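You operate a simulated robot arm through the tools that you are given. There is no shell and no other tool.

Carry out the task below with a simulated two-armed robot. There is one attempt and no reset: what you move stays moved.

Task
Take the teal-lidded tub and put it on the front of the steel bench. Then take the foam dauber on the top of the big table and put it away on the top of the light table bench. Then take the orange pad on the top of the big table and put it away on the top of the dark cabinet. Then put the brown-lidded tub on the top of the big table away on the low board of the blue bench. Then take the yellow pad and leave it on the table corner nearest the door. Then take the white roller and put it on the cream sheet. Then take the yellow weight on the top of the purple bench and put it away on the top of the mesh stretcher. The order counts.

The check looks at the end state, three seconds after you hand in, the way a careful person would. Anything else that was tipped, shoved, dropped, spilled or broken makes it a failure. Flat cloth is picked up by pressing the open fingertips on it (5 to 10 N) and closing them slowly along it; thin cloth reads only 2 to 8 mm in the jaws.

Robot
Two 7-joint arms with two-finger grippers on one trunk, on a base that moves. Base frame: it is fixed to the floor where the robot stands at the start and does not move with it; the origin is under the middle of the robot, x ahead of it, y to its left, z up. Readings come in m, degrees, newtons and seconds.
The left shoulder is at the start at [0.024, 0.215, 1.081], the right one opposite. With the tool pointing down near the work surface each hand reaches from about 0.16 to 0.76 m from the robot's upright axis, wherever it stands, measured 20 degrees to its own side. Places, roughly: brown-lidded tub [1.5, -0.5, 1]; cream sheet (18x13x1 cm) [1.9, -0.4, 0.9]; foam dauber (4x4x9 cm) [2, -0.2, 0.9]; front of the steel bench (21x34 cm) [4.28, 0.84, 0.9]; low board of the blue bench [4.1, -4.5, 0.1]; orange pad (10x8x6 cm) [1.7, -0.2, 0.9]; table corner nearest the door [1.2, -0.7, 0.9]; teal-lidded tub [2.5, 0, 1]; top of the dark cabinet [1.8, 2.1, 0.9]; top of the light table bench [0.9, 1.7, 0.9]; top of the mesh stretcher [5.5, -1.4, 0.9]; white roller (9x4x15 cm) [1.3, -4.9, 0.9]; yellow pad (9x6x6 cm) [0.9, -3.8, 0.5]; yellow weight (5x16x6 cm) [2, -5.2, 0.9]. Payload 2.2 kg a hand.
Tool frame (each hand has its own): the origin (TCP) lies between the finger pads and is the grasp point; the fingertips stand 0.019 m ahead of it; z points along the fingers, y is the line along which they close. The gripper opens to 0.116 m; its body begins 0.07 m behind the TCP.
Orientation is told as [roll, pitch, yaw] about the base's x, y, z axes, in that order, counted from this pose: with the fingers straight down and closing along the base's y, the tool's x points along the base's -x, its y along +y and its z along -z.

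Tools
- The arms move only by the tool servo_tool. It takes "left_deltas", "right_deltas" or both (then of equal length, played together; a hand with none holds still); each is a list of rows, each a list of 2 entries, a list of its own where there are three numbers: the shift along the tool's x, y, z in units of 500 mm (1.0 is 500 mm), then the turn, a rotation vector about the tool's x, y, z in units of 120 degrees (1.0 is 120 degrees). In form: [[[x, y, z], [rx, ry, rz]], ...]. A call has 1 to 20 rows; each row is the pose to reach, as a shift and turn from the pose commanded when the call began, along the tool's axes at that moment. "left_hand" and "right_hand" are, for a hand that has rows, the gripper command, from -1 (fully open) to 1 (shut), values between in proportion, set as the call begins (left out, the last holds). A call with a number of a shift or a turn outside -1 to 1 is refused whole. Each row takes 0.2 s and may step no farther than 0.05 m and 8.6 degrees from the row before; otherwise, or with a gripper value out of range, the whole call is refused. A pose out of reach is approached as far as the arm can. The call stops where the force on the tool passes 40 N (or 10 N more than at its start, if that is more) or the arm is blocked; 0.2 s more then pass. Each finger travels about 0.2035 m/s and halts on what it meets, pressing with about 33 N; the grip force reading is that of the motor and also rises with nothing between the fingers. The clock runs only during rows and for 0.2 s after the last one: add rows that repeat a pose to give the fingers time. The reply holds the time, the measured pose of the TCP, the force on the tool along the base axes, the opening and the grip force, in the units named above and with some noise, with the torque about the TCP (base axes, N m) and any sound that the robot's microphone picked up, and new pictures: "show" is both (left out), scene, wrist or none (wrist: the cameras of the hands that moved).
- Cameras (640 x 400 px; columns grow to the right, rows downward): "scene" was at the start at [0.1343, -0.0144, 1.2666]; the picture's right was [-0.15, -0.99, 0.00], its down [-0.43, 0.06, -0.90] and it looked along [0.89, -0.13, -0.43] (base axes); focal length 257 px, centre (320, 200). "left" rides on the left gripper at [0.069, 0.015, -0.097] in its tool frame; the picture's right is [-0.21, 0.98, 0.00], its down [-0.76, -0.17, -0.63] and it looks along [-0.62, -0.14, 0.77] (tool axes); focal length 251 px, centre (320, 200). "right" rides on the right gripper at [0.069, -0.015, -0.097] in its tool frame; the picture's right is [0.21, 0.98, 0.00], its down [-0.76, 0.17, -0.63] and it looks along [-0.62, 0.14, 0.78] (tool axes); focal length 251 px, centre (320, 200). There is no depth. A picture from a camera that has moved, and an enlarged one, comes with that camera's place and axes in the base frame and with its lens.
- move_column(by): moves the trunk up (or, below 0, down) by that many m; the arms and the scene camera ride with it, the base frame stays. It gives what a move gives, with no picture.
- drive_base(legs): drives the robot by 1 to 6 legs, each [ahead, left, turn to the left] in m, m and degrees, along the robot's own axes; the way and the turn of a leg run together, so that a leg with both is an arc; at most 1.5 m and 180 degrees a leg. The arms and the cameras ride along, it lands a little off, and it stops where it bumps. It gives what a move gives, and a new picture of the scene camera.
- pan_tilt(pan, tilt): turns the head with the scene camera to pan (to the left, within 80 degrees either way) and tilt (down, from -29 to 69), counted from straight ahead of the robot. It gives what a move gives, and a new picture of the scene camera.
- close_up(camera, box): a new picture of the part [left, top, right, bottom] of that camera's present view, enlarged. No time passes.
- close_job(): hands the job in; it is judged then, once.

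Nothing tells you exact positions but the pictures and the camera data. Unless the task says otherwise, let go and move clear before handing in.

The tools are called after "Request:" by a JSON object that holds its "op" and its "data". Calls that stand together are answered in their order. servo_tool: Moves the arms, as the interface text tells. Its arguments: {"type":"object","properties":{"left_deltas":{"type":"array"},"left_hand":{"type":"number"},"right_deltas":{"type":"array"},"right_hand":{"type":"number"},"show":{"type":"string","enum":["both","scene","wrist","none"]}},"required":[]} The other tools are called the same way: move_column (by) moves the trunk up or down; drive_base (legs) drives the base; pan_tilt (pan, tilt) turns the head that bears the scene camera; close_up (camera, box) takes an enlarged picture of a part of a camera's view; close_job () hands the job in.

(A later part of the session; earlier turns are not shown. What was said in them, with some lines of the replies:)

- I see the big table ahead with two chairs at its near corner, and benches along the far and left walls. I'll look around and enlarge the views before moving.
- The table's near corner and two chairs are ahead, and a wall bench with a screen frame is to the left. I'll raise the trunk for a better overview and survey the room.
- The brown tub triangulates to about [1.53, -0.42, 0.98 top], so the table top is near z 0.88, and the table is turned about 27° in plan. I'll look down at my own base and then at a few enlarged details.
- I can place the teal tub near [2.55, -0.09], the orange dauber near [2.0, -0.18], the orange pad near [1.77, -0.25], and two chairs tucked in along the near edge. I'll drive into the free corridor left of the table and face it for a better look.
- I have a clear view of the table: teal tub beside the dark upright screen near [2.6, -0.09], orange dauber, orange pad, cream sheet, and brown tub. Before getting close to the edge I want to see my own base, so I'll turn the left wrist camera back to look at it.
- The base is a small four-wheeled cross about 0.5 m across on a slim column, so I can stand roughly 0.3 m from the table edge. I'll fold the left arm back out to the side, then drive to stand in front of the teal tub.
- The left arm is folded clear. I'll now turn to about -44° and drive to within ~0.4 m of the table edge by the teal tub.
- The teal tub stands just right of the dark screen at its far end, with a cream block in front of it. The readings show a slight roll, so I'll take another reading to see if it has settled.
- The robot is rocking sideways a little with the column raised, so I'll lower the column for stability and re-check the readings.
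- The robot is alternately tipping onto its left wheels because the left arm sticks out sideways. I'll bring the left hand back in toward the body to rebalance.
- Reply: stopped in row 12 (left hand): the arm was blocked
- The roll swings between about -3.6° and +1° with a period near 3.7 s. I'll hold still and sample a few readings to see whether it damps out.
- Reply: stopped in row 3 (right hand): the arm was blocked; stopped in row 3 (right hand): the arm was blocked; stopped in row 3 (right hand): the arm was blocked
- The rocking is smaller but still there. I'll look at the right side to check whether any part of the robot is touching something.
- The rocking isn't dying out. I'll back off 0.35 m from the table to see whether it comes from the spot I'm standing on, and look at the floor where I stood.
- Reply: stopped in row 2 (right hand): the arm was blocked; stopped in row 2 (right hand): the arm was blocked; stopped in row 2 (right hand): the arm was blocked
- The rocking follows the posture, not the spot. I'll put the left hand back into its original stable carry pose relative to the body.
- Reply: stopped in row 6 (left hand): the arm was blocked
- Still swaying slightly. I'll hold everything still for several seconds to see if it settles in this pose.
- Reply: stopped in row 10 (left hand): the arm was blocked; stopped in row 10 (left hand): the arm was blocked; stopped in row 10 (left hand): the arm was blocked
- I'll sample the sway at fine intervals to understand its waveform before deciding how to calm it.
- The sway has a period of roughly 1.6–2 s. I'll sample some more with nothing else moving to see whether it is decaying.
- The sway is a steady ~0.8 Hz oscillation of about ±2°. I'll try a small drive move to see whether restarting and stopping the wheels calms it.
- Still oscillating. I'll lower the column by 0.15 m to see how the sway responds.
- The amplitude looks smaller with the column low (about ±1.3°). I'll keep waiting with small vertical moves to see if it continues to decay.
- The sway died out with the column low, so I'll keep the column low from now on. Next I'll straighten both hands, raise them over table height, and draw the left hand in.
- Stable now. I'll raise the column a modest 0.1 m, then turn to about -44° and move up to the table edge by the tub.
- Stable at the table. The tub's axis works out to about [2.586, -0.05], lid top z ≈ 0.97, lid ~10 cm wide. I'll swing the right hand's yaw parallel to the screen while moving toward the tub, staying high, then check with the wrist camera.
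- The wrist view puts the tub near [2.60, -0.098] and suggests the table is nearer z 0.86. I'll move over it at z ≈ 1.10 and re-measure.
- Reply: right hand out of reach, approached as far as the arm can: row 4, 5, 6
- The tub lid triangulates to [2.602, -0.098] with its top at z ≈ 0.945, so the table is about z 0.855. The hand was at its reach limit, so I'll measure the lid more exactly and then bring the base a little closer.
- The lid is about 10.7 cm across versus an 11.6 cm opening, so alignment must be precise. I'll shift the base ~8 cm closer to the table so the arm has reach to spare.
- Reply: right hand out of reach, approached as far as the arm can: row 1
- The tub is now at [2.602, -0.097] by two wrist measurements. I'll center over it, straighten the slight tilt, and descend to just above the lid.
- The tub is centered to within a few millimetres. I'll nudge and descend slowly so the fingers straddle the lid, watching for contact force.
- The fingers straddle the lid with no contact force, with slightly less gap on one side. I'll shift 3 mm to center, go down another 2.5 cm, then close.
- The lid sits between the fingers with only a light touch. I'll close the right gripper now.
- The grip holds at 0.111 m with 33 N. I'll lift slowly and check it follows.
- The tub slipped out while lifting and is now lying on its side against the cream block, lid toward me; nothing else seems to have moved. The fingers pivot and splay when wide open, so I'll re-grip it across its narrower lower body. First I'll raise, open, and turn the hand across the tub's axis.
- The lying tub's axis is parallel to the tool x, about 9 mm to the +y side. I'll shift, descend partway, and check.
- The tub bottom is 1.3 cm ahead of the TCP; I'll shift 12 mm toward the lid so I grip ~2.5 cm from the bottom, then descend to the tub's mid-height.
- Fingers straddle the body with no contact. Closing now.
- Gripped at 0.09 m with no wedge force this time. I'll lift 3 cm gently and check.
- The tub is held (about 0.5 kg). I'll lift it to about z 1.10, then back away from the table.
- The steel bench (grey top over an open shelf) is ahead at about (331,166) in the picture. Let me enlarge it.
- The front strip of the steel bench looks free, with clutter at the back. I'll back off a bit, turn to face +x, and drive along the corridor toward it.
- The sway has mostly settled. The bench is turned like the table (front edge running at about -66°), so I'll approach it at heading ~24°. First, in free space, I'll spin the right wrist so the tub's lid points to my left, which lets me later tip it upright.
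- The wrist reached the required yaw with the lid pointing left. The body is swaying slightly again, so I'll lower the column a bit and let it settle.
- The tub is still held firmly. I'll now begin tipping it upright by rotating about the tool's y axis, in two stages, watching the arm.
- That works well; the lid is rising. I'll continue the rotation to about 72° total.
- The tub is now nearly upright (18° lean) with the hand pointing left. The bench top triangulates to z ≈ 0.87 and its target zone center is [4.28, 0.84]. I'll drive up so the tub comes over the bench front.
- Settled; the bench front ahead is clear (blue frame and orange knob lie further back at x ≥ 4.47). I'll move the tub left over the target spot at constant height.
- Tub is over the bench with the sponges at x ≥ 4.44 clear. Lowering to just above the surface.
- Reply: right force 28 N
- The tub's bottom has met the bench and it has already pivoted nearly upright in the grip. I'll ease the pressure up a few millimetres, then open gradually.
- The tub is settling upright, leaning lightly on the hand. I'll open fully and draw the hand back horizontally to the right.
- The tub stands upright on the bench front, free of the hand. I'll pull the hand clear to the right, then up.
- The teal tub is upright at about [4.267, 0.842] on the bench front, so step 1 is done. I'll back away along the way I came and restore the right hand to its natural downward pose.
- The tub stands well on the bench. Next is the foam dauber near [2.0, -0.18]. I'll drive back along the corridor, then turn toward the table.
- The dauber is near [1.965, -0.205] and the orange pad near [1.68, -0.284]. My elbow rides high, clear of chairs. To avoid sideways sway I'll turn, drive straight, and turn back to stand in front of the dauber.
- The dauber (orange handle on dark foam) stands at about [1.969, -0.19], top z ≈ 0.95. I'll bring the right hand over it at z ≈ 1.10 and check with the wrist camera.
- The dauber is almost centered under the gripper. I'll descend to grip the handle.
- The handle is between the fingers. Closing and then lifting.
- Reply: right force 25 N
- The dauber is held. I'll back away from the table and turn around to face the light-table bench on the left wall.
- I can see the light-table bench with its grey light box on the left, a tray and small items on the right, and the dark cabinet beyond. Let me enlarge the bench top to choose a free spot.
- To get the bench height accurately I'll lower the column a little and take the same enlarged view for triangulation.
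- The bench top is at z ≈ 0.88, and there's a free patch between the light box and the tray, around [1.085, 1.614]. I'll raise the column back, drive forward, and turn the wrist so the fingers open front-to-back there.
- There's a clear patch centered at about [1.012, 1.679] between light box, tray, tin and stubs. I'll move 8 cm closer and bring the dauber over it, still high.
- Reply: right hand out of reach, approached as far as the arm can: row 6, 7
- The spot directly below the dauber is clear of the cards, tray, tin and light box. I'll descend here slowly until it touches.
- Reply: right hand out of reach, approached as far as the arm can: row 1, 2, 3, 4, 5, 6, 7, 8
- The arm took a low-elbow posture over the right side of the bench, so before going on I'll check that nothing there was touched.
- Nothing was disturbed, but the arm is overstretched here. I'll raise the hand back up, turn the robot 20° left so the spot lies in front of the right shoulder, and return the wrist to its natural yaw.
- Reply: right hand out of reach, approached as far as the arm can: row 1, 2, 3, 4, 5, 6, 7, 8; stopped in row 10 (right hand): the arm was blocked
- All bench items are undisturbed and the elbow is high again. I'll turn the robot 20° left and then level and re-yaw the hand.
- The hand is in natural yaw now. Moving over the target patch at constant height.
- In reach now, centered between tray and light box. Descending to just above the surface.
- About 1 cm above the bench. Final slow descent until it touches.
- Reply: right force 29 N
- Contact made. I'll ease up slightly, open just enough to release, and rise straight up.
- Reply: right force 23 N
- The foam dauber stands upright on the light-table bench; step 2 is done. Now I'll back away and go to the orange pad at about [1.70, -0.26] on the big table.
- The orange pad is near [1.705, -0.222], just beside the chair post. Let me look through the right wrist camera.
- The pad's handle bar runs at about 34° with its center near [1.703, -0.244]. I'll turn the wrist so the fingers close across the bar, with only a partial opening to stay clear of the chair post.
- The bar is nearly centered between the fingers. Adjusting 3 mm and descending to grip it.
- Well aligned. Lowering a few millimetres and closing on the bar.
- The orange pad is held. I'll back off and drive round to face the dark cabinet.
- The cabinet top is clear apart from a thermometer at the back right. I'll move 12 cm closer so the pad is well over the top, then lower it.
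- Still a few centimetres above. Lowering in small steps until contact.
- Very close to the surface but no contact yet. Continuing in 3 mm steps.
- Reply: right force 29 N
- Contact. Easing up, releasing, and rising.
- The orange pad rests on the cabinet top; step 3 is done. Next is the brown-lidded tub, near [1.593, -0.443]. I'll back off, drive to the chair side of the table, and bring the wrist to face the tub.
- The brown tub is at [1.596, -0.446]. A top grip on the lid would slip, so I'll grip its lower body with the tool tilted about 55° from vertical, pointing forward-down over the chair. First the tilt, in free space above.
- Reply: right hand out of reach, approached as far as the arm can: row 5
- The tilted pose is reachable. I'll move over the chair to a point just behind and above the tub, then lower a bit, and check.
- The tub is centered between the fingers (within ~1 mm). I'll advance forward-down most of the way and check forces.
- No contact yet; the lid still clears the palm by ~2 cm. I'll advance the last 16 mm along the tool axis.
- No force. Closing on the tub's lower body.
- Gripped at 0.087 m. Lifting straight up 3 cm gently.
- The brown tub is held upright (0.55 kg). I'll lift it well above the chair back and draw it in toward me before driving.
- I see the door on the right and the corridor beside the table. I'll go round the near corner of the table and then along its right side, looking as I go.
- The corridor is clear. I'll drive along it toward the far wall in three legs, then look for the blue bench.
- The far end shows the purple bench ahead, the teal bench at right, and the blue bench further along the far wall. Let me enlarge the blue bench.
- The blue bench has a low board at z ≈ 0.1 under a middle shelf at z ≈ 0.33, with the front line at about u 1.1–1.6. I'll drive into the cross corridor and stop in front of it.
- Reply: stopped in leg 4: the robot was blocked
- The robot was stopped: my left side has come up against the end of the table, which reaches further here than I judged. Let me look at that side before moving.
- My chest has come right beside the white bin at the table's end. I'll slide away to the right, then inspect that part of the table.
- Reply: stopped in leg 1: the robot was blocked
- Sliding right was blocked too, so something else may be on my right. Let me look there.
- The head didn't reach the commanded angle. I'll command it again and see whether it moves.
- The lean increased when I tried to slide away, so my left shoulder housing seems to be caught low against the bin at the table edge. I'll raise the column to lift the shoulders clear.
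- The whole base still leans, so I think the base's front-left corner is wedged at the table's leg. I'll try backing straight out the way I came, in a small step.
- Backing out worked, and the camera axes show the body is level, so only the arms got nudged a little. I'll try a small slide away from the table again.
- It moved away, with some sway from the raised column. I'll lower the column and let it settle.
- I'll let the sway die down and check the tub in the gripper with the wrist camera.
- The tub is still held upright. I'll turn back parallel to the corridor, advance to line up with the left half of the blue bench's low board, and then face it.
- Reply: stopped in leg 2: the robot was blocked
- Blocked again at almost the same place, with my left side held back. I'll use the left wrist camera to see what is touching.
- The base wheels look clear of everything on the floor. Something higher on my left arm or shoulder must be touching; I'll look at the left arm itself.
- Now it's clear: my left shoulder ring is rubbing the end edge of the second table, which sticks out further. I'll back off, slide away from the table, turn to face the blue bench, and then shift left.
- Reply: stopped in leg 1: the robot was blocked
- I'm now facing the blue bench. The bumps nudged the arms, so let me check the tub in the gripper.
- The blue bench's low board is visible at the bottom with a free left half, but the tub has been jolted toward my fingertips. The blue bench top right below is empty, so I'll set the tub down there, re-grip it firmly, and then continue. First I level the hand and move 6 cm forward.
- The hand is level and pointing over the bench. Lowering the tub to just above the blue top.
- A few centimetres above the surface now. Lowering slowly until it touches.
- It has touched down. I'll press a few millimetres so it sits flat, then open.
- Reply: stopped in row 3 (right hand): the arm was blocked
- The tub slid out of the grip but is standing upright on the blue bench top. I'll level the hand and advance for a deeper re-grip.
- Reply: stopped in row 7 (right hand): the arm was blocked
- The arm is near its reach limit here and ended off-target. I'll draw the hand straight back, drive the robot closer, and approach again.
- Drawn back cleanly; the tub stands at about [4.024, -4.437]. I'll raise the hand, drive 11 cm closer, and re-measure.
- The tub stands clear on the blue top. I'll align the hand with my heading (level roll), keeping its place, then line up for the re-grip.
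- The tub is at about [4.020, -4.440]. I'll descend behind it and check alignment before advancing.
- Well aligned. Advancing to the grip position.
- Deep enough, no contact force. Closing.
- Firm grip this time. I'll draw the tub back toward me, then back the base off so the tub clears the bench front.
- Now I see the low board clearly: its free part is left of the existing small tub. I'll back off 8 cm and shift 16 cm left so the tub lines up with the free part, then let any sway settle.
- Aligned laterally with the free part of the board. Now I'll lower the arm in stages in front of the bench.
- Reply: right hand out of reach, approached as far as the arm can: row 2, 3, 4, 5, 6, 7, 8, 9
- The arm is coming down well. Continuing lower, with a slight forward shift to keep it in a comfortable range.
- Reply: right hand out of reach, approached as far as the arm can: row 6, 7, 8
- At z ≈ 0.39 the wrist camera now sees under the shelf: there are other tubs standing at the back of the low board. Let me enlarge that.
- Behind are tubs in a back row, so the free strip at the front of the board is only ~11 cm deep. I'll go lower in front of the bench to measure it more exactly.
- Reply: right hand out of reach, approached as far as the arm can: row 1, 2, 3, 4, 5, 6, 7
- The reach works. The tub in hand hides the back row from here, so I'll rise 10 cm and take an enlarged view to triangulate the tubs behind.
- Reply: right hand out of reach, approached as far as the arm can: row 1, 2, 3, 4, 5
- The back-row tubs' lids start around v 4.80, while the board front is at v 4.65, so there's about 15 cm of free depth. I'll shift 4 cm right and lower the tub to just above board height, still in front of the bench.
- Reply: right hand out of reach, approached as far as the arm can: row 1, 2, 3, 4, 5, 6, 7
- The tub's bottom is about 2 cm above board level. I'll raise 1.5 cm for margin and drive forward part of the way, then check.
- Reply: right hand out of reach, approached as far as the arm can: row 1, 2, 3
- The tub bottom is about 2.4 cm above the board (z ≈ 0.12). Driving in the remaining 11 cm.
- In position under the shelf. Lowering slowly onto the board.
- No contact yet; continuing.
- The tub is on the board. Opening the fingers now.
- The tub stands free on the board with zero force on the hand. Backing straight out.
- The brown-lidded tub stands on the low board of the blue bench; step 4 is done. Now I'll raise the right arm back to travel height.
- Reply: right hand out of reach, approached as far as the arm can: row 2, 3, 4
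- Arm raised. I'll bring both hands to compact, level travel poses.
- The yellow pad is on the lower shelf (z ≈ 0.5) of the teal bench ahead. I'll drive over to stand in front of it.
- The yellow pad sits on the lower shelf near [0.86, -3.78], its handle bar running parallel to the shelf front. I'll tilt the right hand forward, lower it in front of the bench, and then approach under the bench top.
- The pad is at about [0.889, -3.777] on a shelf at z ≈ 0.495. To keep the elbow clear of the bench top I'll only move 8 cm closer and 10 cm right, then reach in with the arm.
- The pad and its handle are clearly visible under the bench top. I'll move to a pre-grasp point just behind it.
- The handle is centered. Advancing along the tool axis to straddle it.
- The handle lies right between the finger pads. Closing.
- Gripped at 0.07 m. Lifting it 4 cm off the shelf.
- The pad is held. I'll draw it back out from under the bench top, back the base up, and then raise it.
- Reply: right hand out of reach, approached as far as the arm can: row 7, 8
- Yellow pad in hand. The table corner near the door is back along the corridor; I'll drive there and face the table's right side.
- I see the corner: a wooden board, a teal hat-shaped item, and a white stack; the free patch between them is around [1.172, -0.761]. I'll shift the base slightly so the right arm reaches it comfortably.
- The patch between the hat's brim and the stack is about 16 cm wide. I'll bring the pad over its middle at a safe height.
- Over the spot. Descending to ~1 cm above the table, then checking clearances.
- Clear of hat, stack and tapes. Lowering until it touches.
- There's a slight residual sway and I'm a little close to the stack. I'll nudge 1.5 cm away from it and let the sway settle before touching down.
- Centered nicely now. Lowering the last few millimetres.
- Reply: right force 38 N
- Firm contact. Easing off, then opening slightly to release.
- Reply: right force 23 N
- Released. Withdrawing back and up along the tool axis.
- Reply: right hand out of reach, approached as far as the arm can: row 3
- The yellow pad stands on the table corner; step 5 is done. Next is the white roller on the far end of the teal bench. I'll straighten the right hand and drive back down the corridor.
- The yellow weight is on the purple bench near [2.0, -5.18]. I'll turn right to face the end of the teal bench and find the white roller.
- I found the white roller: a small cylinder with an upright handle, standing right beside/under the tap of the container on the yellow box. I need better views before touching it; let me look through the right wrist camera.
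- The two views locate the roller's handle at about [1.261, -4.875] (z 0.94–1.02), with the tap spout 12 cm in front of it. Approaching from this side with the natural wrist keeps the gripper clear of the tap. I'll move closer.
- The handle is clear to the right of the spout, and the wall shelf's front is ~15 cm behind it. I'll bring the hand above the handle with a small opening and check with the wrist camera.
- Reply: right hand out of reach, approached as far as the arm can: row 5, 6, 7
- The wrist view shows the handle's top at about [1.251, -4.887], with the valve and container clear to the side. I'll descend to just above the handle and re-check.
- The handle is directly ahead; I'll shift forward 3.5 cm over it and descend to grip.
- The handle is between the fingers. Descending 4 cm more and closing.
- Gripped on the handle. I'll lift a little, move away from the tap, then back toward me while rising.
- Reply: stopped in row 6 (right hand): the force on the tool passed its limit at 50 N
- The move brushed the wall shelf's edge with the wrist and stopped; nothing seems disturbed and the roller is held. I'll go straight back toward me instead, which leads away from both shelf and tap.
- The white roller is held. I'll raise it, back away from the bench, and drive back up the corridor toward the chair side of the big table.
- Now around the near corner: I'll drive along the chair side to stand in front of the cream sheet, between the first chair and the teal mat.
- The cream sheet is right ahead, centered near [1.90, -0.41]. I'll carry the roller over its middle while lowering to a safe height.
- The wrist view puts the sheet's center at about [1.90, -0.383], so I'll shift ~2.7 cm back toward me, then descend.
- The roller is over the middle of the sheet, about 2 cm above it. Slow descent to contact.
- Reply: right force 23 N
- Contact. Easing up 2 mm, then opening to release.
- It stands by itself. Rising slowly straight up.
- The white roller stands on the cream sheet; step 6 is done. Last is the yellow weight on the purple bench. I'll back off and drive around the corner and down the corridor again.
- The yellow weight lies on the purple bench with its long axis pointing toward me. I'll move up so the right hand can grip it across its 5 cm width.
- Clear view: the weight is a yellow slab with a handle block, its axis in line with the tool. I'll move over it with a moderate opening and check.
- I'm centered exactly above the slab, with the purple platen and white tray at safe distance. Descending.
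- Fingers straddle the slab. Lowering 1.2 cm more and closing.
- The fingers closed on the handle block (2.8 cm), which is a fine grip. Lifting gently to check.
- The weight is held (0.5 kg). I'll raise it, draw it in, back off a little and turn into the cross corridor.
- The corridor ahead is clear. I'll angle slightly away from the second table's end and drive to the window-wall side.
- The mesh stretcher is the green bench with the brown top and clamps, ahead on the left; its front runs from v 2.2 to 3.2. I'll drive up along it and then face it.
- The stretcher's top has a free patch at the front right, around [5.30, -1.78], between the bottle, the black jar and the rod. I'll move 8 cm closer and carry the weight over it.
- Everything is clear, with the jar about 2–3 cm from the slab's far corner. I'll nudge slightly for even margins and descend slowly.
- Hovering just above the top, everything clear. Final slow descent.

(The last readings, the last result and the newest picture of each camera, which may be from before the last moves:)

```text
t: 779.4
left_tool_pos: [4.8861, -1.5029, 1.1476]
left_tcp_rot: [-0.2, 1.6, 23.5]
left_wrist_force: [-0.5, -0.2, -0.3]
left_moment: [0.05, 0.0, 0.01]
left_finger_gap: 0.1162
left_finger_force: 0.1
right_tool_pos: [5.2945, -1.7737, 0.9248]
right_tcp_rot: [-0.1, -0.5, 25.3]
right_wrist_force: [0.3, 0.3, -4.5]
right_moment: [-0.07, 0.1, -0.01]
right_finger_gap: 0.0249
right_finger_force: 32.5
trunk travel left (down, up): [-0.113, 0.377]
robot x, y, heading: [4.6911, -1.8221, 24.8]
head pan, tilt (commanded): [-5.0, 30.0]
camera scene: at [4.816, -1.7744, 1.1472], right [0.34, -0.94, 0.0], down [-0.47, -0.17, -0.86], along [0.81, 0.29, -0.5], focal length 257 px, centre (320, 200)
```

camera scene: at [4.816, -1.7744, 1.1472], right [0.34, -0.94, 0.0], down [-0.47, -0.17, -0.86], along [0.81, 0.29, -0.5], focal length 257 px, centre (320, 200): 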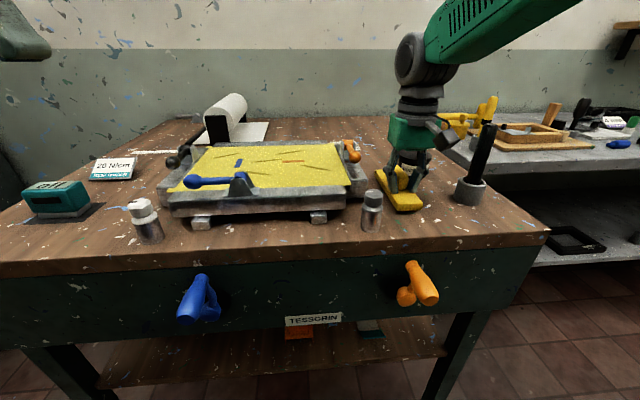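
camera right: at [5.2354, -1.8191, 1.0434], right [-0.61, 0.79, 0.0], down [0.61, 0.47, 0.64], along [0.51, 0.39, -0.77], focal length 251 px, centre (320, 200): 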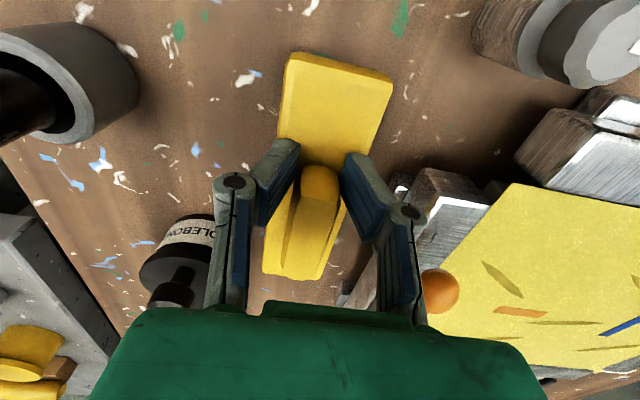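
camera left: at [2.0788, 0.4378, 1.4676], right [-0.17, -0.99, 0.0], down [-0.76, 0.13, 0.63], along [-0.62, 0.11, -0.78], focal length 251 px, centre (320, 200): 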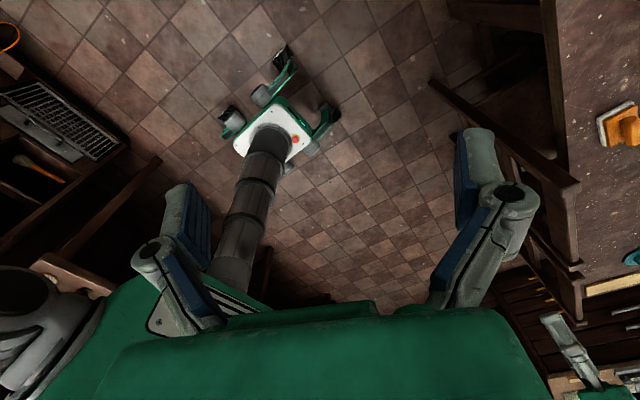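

Request:
{"op": "servo_tool", "data": {"right_deltas": [[[0, 0, 0.005], [0, 0, 0]], [[0, 0, 0.01], [0, 0, 0]], [[0, 0, 0.01], [0, 0, 0]]], "show": "none"}}

Request:
{"op": "servo_tool", "data": {"right_deltas": [[[0, 0, 0.005], [0, 0, 0]], [[0, 0, 0.01], [0, 0, 0]], [[0, 0, 0.01], [0, 0, 0]]], "show": "none"}}

Request:
{"op": "close_up", "data": {"camera": "scene", "box": [280, 80, 540, 260]}}

```text
t: 780.2
left_tool_pos: [4.8867, -1.5029, 1.1492]
left_tcp_rot: [-0.3, 1.6, 23.5]
left_wrist_force: [-0.5, -0.5, 0.1]
left_moment: [-0.03, 0.01, 0.01]
left_finger_gap: 0.116
left_finger_force: 0.0
right_tool_pos: [5.2942, -1.7739, 0.9198]
right_tcp_rot: [0.0, -0.5, 25.3]
right_wrist_force: [0.2, 0.0, -5.0]
right_moment: [-0.05, 0.14, 0.02]
right_finger_gap: 0.0251
right_finger_force: 33.2
trunk travel left (down, up): [-0.113, 0.377]
robot x, y, heading: [4.6886, -1.819, 24.7]
head pan, tilt (commanded): [-5.0, 30.0]
```

```text
t: 781.0
left_tool_pos: [4.8835, -1.5026, 1.1507]
left_tcp_rot: [-0.3, 1.4, 23.4]
left_wrist_force: [0.4, -0.7, 0.6]
left_moment: [-0.03, 0.0, 0.04]
left_finger_gap: 0.116
left_finger_force: 0.0
right_tool_pos: [5.2932, -1.7732, 0.9186]
right_tcp_rot: [-0.1, -0.9, 25.1]
right_wrist_force: [3.1, -0.9, 19.7]
right_moment: [-0.21, 0.37, -0.02]
right_finger_gap: 0.0251
right_finger_force: 33.0
trunk travel left (down, up): [-0.113, 0.377]
robot x, y, heading: [4.6909, -1.8257, 25.1]
head pan, tilt (commanded): [-5.0, 30.0]
```

```text
2.22 times, centred on (410, 170) of scene
camera zoom: at [4.8133, -1.7748, 1.1479], right [0.34, -0.94, 0.0], down [-0.47, -0.17, -0.87], along [0.81, 0.29, -0.5], focal length 572 px, centre (120, 267)
```

zoom: 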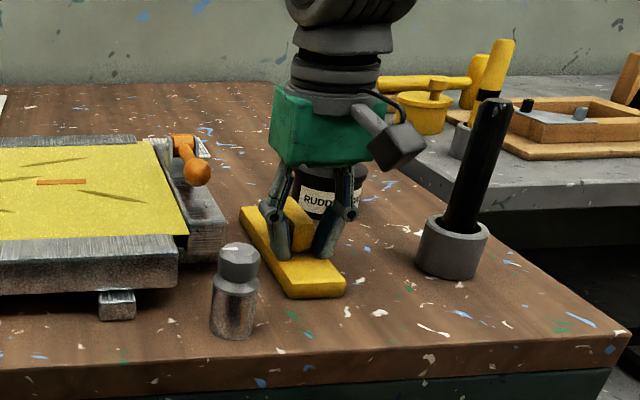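

The weight rests on the stretcher top. Easing off, opening just enough, and rising.

Request:
{"op": "servo_tool", "data": {"right_deltas": [[[0, 0, -0.004], [0, 0, 0]], [[0, 0, -0.006], [0, 0, 0]]], "show": "none"}}

Request:
{"op": "servo_tool", "data": {"right_deltas": [[[0, 0, 0], [0, 0, 0]], [[0, 0, 0], [0, 0, 0]], [[0, 0, 0], [0, 0, 0]]], "right_hand": 0.15, "show": "wrist"}}

Request:
{"op": "servo_tool", "data": {"right_deltas": [[[0, 0, -0.03], [0, 0, 0]], [[0, 0, -0.07], [0, 0, 0]], [[0, 0, -0.12], [0, 0, 0]], [[0, 0, -0.18], [0, 0, 0]], [[0, 0, -0.24], [0, 0, 0]], [[0, 0, -0.3], [0, 0, 0]], [[0.06, 0, -0.33], [0, 0, 0]], [[0.12, 0, -0.35], [0, 0, 0]]], "show": "both"}}

Request:
{"op": "close_up", "data": {"camera": "scene", "box": [280, 80, 540, 260]}}

```text
t: 781.6
left_tool_pos: [4.8851, -1.5045, 1.1504]
left_tcp_rot: [-0.2, 1.4, 23.5]
left_wrist_force: [0.4, -0.2, 1.4]
left_moment: [0.0, 0.0, -0.02]
left_finger_gap: 0.1161
left_finger_force: 0.1
right_tool_pos: [5.2937, -1.7739, 0.9182]
right_tcp_rot: [0.0, -0.5, 25.2]
right_wrist_force: [4.5, 0.9, 6.8]
right_moment: [0.35, -0.93, -0.06]
right_finger_gap: 0.0249
right_finger_force: 32.9
trunk travel left (down, up): [-0.113, 0.377]
robot x, y, heading: [4.6937, -1.8224, 25.0]
head pan, tilt (commanded): [-5.0, 30.0]
```

```text
t: 782.4
left_tool_pos: [4.8853, -1.5028, 1.15]
left_tcp_rot: [-0.3, 1.5, 23.5]
left_wrist_force: [0.2, 0.3, 0.0]
left_moment: [0.01, -0.01, -0.02]
left_finger_gap: 0.1161
left_finger_force: 0.0
right_tool_pos: [5.2934, -1.7737, 0.9183]
right_tcp_rot: [-0.1, -0.5, 25.2]
right_wrist_force: [0.5, 0.2, 0.5]
right_moment: [0.0, -0.03, 0.01]
right_finger_gap: 0.0493
right_finger_force: 0.0
trunk travel left (down, up): [-0.113, 0.377]
robot x, y, heading: [4.6963, -1.8221, 24.6]
head pan, tilt (commanded): [-5.0, 30.0]
camera right: at [5.2355, -1.8186, 1.0144], right [-0.61, 0.79, 0.0], down [0.61, 0.47, 0.64], along [0.51, 0.39, -0.77], focal length 251 px, centre (320, 200)
```

right: 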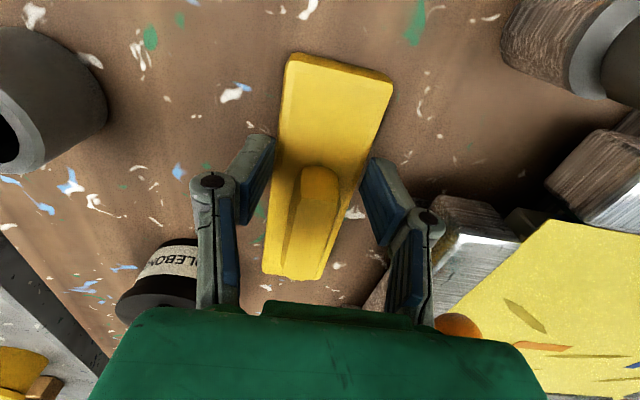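

```text
t: 784.2
left_tool_pos: [4.8841, -1.5028, 1.1511]
left_tcp_rot: [-0.3, 1.5, 23.5]
left_wrist_force: [0.3, 0.5, -0.5]
left_moment: [0.03, 0.0, 0.02]
left_finger_gap: 0.1161
left_finger_force: 0.0
right_tool_pos: [5.237, -1.7995, 1.0948]
right_tcp_rot: [0.0, -0.5, 25.4]
right_wrist_force: [-0.7, 0.7, 0.1]
right_moment: [-0.02, -0.02, 0.01]
right_finger_gap: 0.0496
right_finger_force: 0.1
trunk travel left (down, up): [-0.113, 0.377]
robot x, y, heading: [4.6956, -1.8241, 24.7]
head pan, tilt (commanded): [-5.0, 30.0]
camera scene: at [4.8138, -1.775, 1.1476], right [0.34, -0.94, 0.0], down [-0.47, -0.17, -0.87], along [0.81, 0.29, -0.5], focal length 257 px, centre (320, 200)
camera right: at [5.1784, -1.8445, 1.1893], right [-0.61, 0.79, 0.0], down [0.61, 0.47, 0.64], along [0.51, 0.39, -0.77], focal length 251 px, centre (320, 200)
```

scene: 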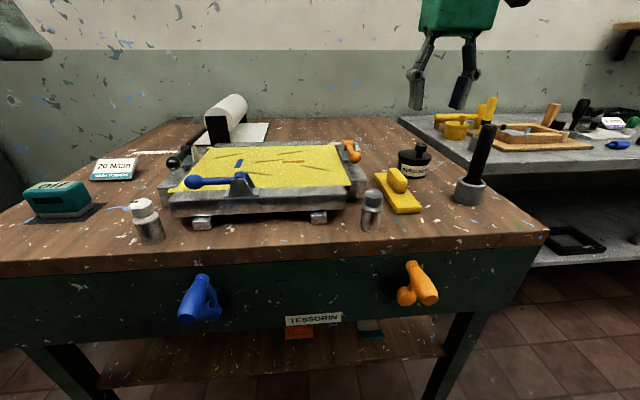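
right: 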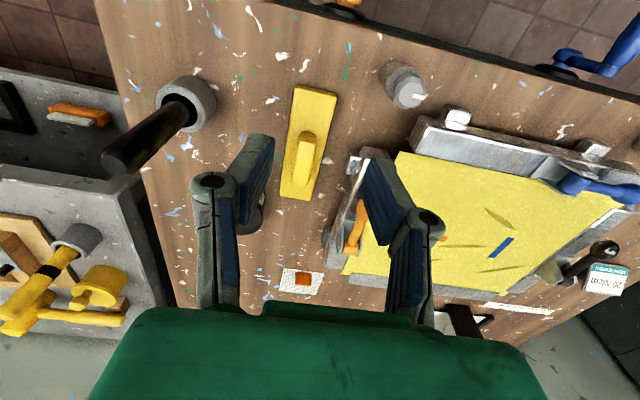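

```text
2.22 times, centred on (410, 170) of scene
camera zoom: at [4.8138, -1.775, 1.1476], right [0.34, -0.94, 0.0], down [-0.47, -0.17, -0.87], along [0.81, 0.29, -0.5], focal length 572 px, centre (120, 267)
```

zoom: 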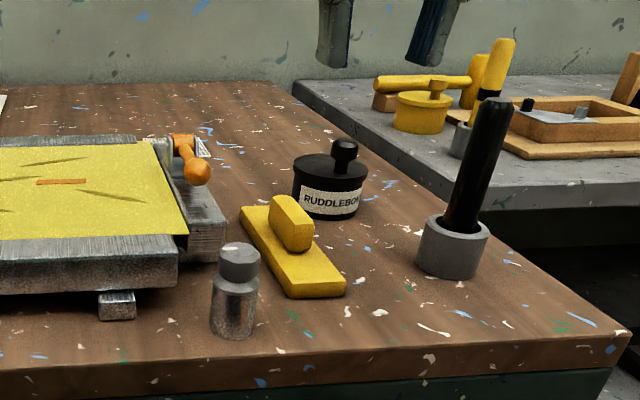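

The yellow weight rests on the mesh stretcher's top, clear of the neighbors. I'll back off slightly and take a last look toward the steel bench and the table before handing in.

Request:
{"op": "drive_base", "data": {"legs": [[-0.15, 0, 0]]}}

Request:
{"op": "pan_tilt", "data": {"pan": 74, "tilt": 10}}

Request:
{"op": "close_up", "data": {"camera": "scene", "box": [240, 120, 420, 240]}}

```text
t: 785.5
left_tool_pos: [4.7475, -1.567, 1.1498]
left_tcp_rot: [-0.3, 1.5, 23.6]
left_wrist_force: [-0.2, -0.5, -0.5]
left_moment: [0.0, -0.03, 0.02]
left_finger_gap: 0.1159
left_finger_force: 0.0
right_tool_pos: [5.0993, -1.8625, 1.0938]
right_tcp_rot: [-0.1, -0.6, 25.2]
right_wrist_force: [-0.5, -0.5, -0.2]
right_moment: [0.02, -0.03, 0.01]
right_finger_gap: 0.0492
right_finger_force: 0.1
trunk travel left (down, up): [-0.113, 0.377]
robot x, y, heading: [4.5561, -1.8871, 24.8]
head pan, tilt (commanded): [-5.0, 30.0]
camera scene: at [4.6776, -1.8383, 1.1475], right [0.34, -0.94, 0.0], down [-0.47, -0.17, -0.86], along [0.81, 0.29, -0.5], focal length 257 px, centre (320, 200)
```

scene: 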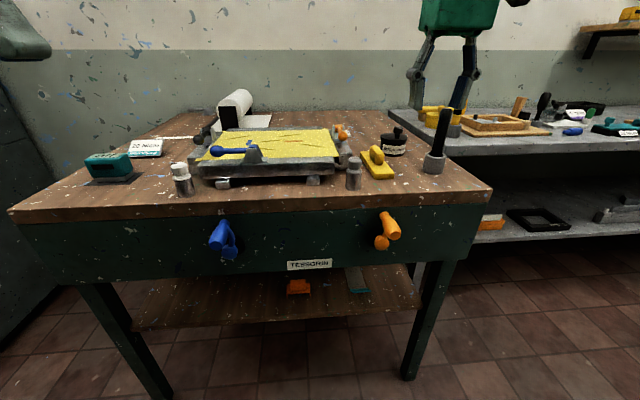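

```text
t: 787.1
left_tool_pos: [4.7475, -1.5673, 1.1497]
left_tcp_rot: [-0.3, 1.7, 23.5]
left_wrist_force: [-0.2, 0.7, -0.4]
left_moment: [0.02, 0.0, -0.03]
left_finger_gap: 0.1156
left_finger_force: 0.2
right_tool_pos: [5.0975, -1.864, 1.095]
right_tcp_rot: [0.0, -0.6, 25.4]
right_wrist_force: [-0.6, 0.8, 0.3]
right_moment: [-0.02, 0.02, -0.01]
right_finger_gap: 0.0491
right_finger_force: 0.0
trunk travel left (down, up): [-0.113, 0.377]
robot x, y, heading: [4.5538, -1.8874, 24.8]
head pan, tilt (commanded): [74.0, 10.0]
camera scene: at [4.579, -1.7768, 1.1798], right [0.99, 0.15, 0.0], down [0.02, -0.17, -0.98], along [-0.15, 0.97, -0.18], focal length 257 px, centre (320, 200)
```

scene: 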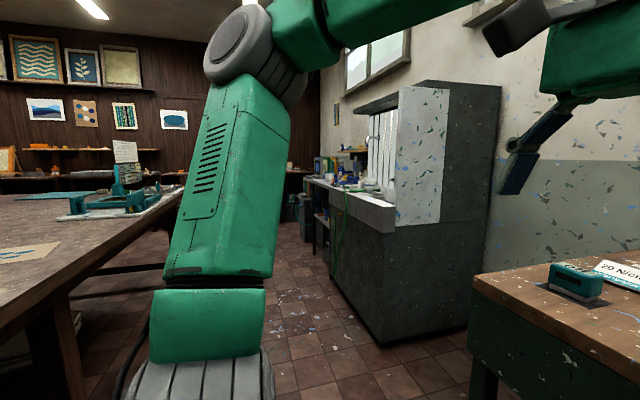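

```text
3.33 times, centred on (330, 180) of scene
camera zoom: at [4.579, -1.7768, 1.1798], right [0.99, 0.15, 0.0], down [0.02, -0.17, -0.98], along [-0.15, 0.97, -0.18], focal length 858 px, centre (287, 267)
```

zoom: 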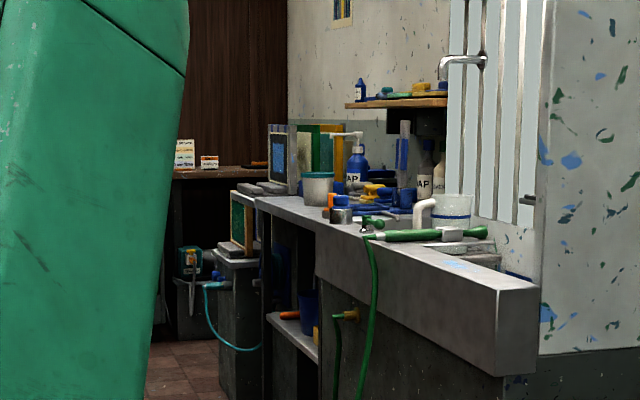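

All seven items are in place and both hands are clear; the teal tub is still upright on the steel bench. I'm handing the job in.

Request:
{"op": "close_job", "data": {}}

```text
The job is handed in.
```

I moved all seven items to their places, in the order you asked, and handed the job in. I don't have the check's result. Three things along the way could still count against it.

| # | Item | Where it is now |
|---|---|---|
| 1 | Teal-lidded tub | Upright on the front of the steel bench, near [4.27, 0.84]; still standing when I looked at the end |
| 2 | Foam dauber | Upright on the light table bench, near [1.01, 1.68] |
| 3 | Orange pad | Top of the dark cabinet, near [1.78, 1.91] |
| 4 | Brown-lidded tub | Upright on the blue bench's low board, in front of the tubs already there |
| 5 | Yellow pad | Table corner nearest the door, near [1.16, -0.75], between the teal hat-shaped item and the white stack |
| 6 | White roller | Standing on the cream sheet |
| 7 | Yellow weight | Top of the mesh stretcher, near [5.29, -1.77] |

- **Teal tub:** it slipped from the first grip and tipped onto its side on the big table, against a small cream block. The block did not look moved, and I set the tub upright on the steel bench.
- **Bump at the table's far end:** while I carried the brown tub, my left shoulder caught the end of the table twice, beside a white bin. The objects there looked unchanged afterwards. I had no earlier view of the bin, so I can't rule out that it shifted slightly.
- **Wall shelf:** lifting the white roller, the wrist pressed against something (over 50 N), most likely the shelf above the teal bench. The buckets on that shelf looked unmoved.

I did not go back for a final look at items 2 to 6.
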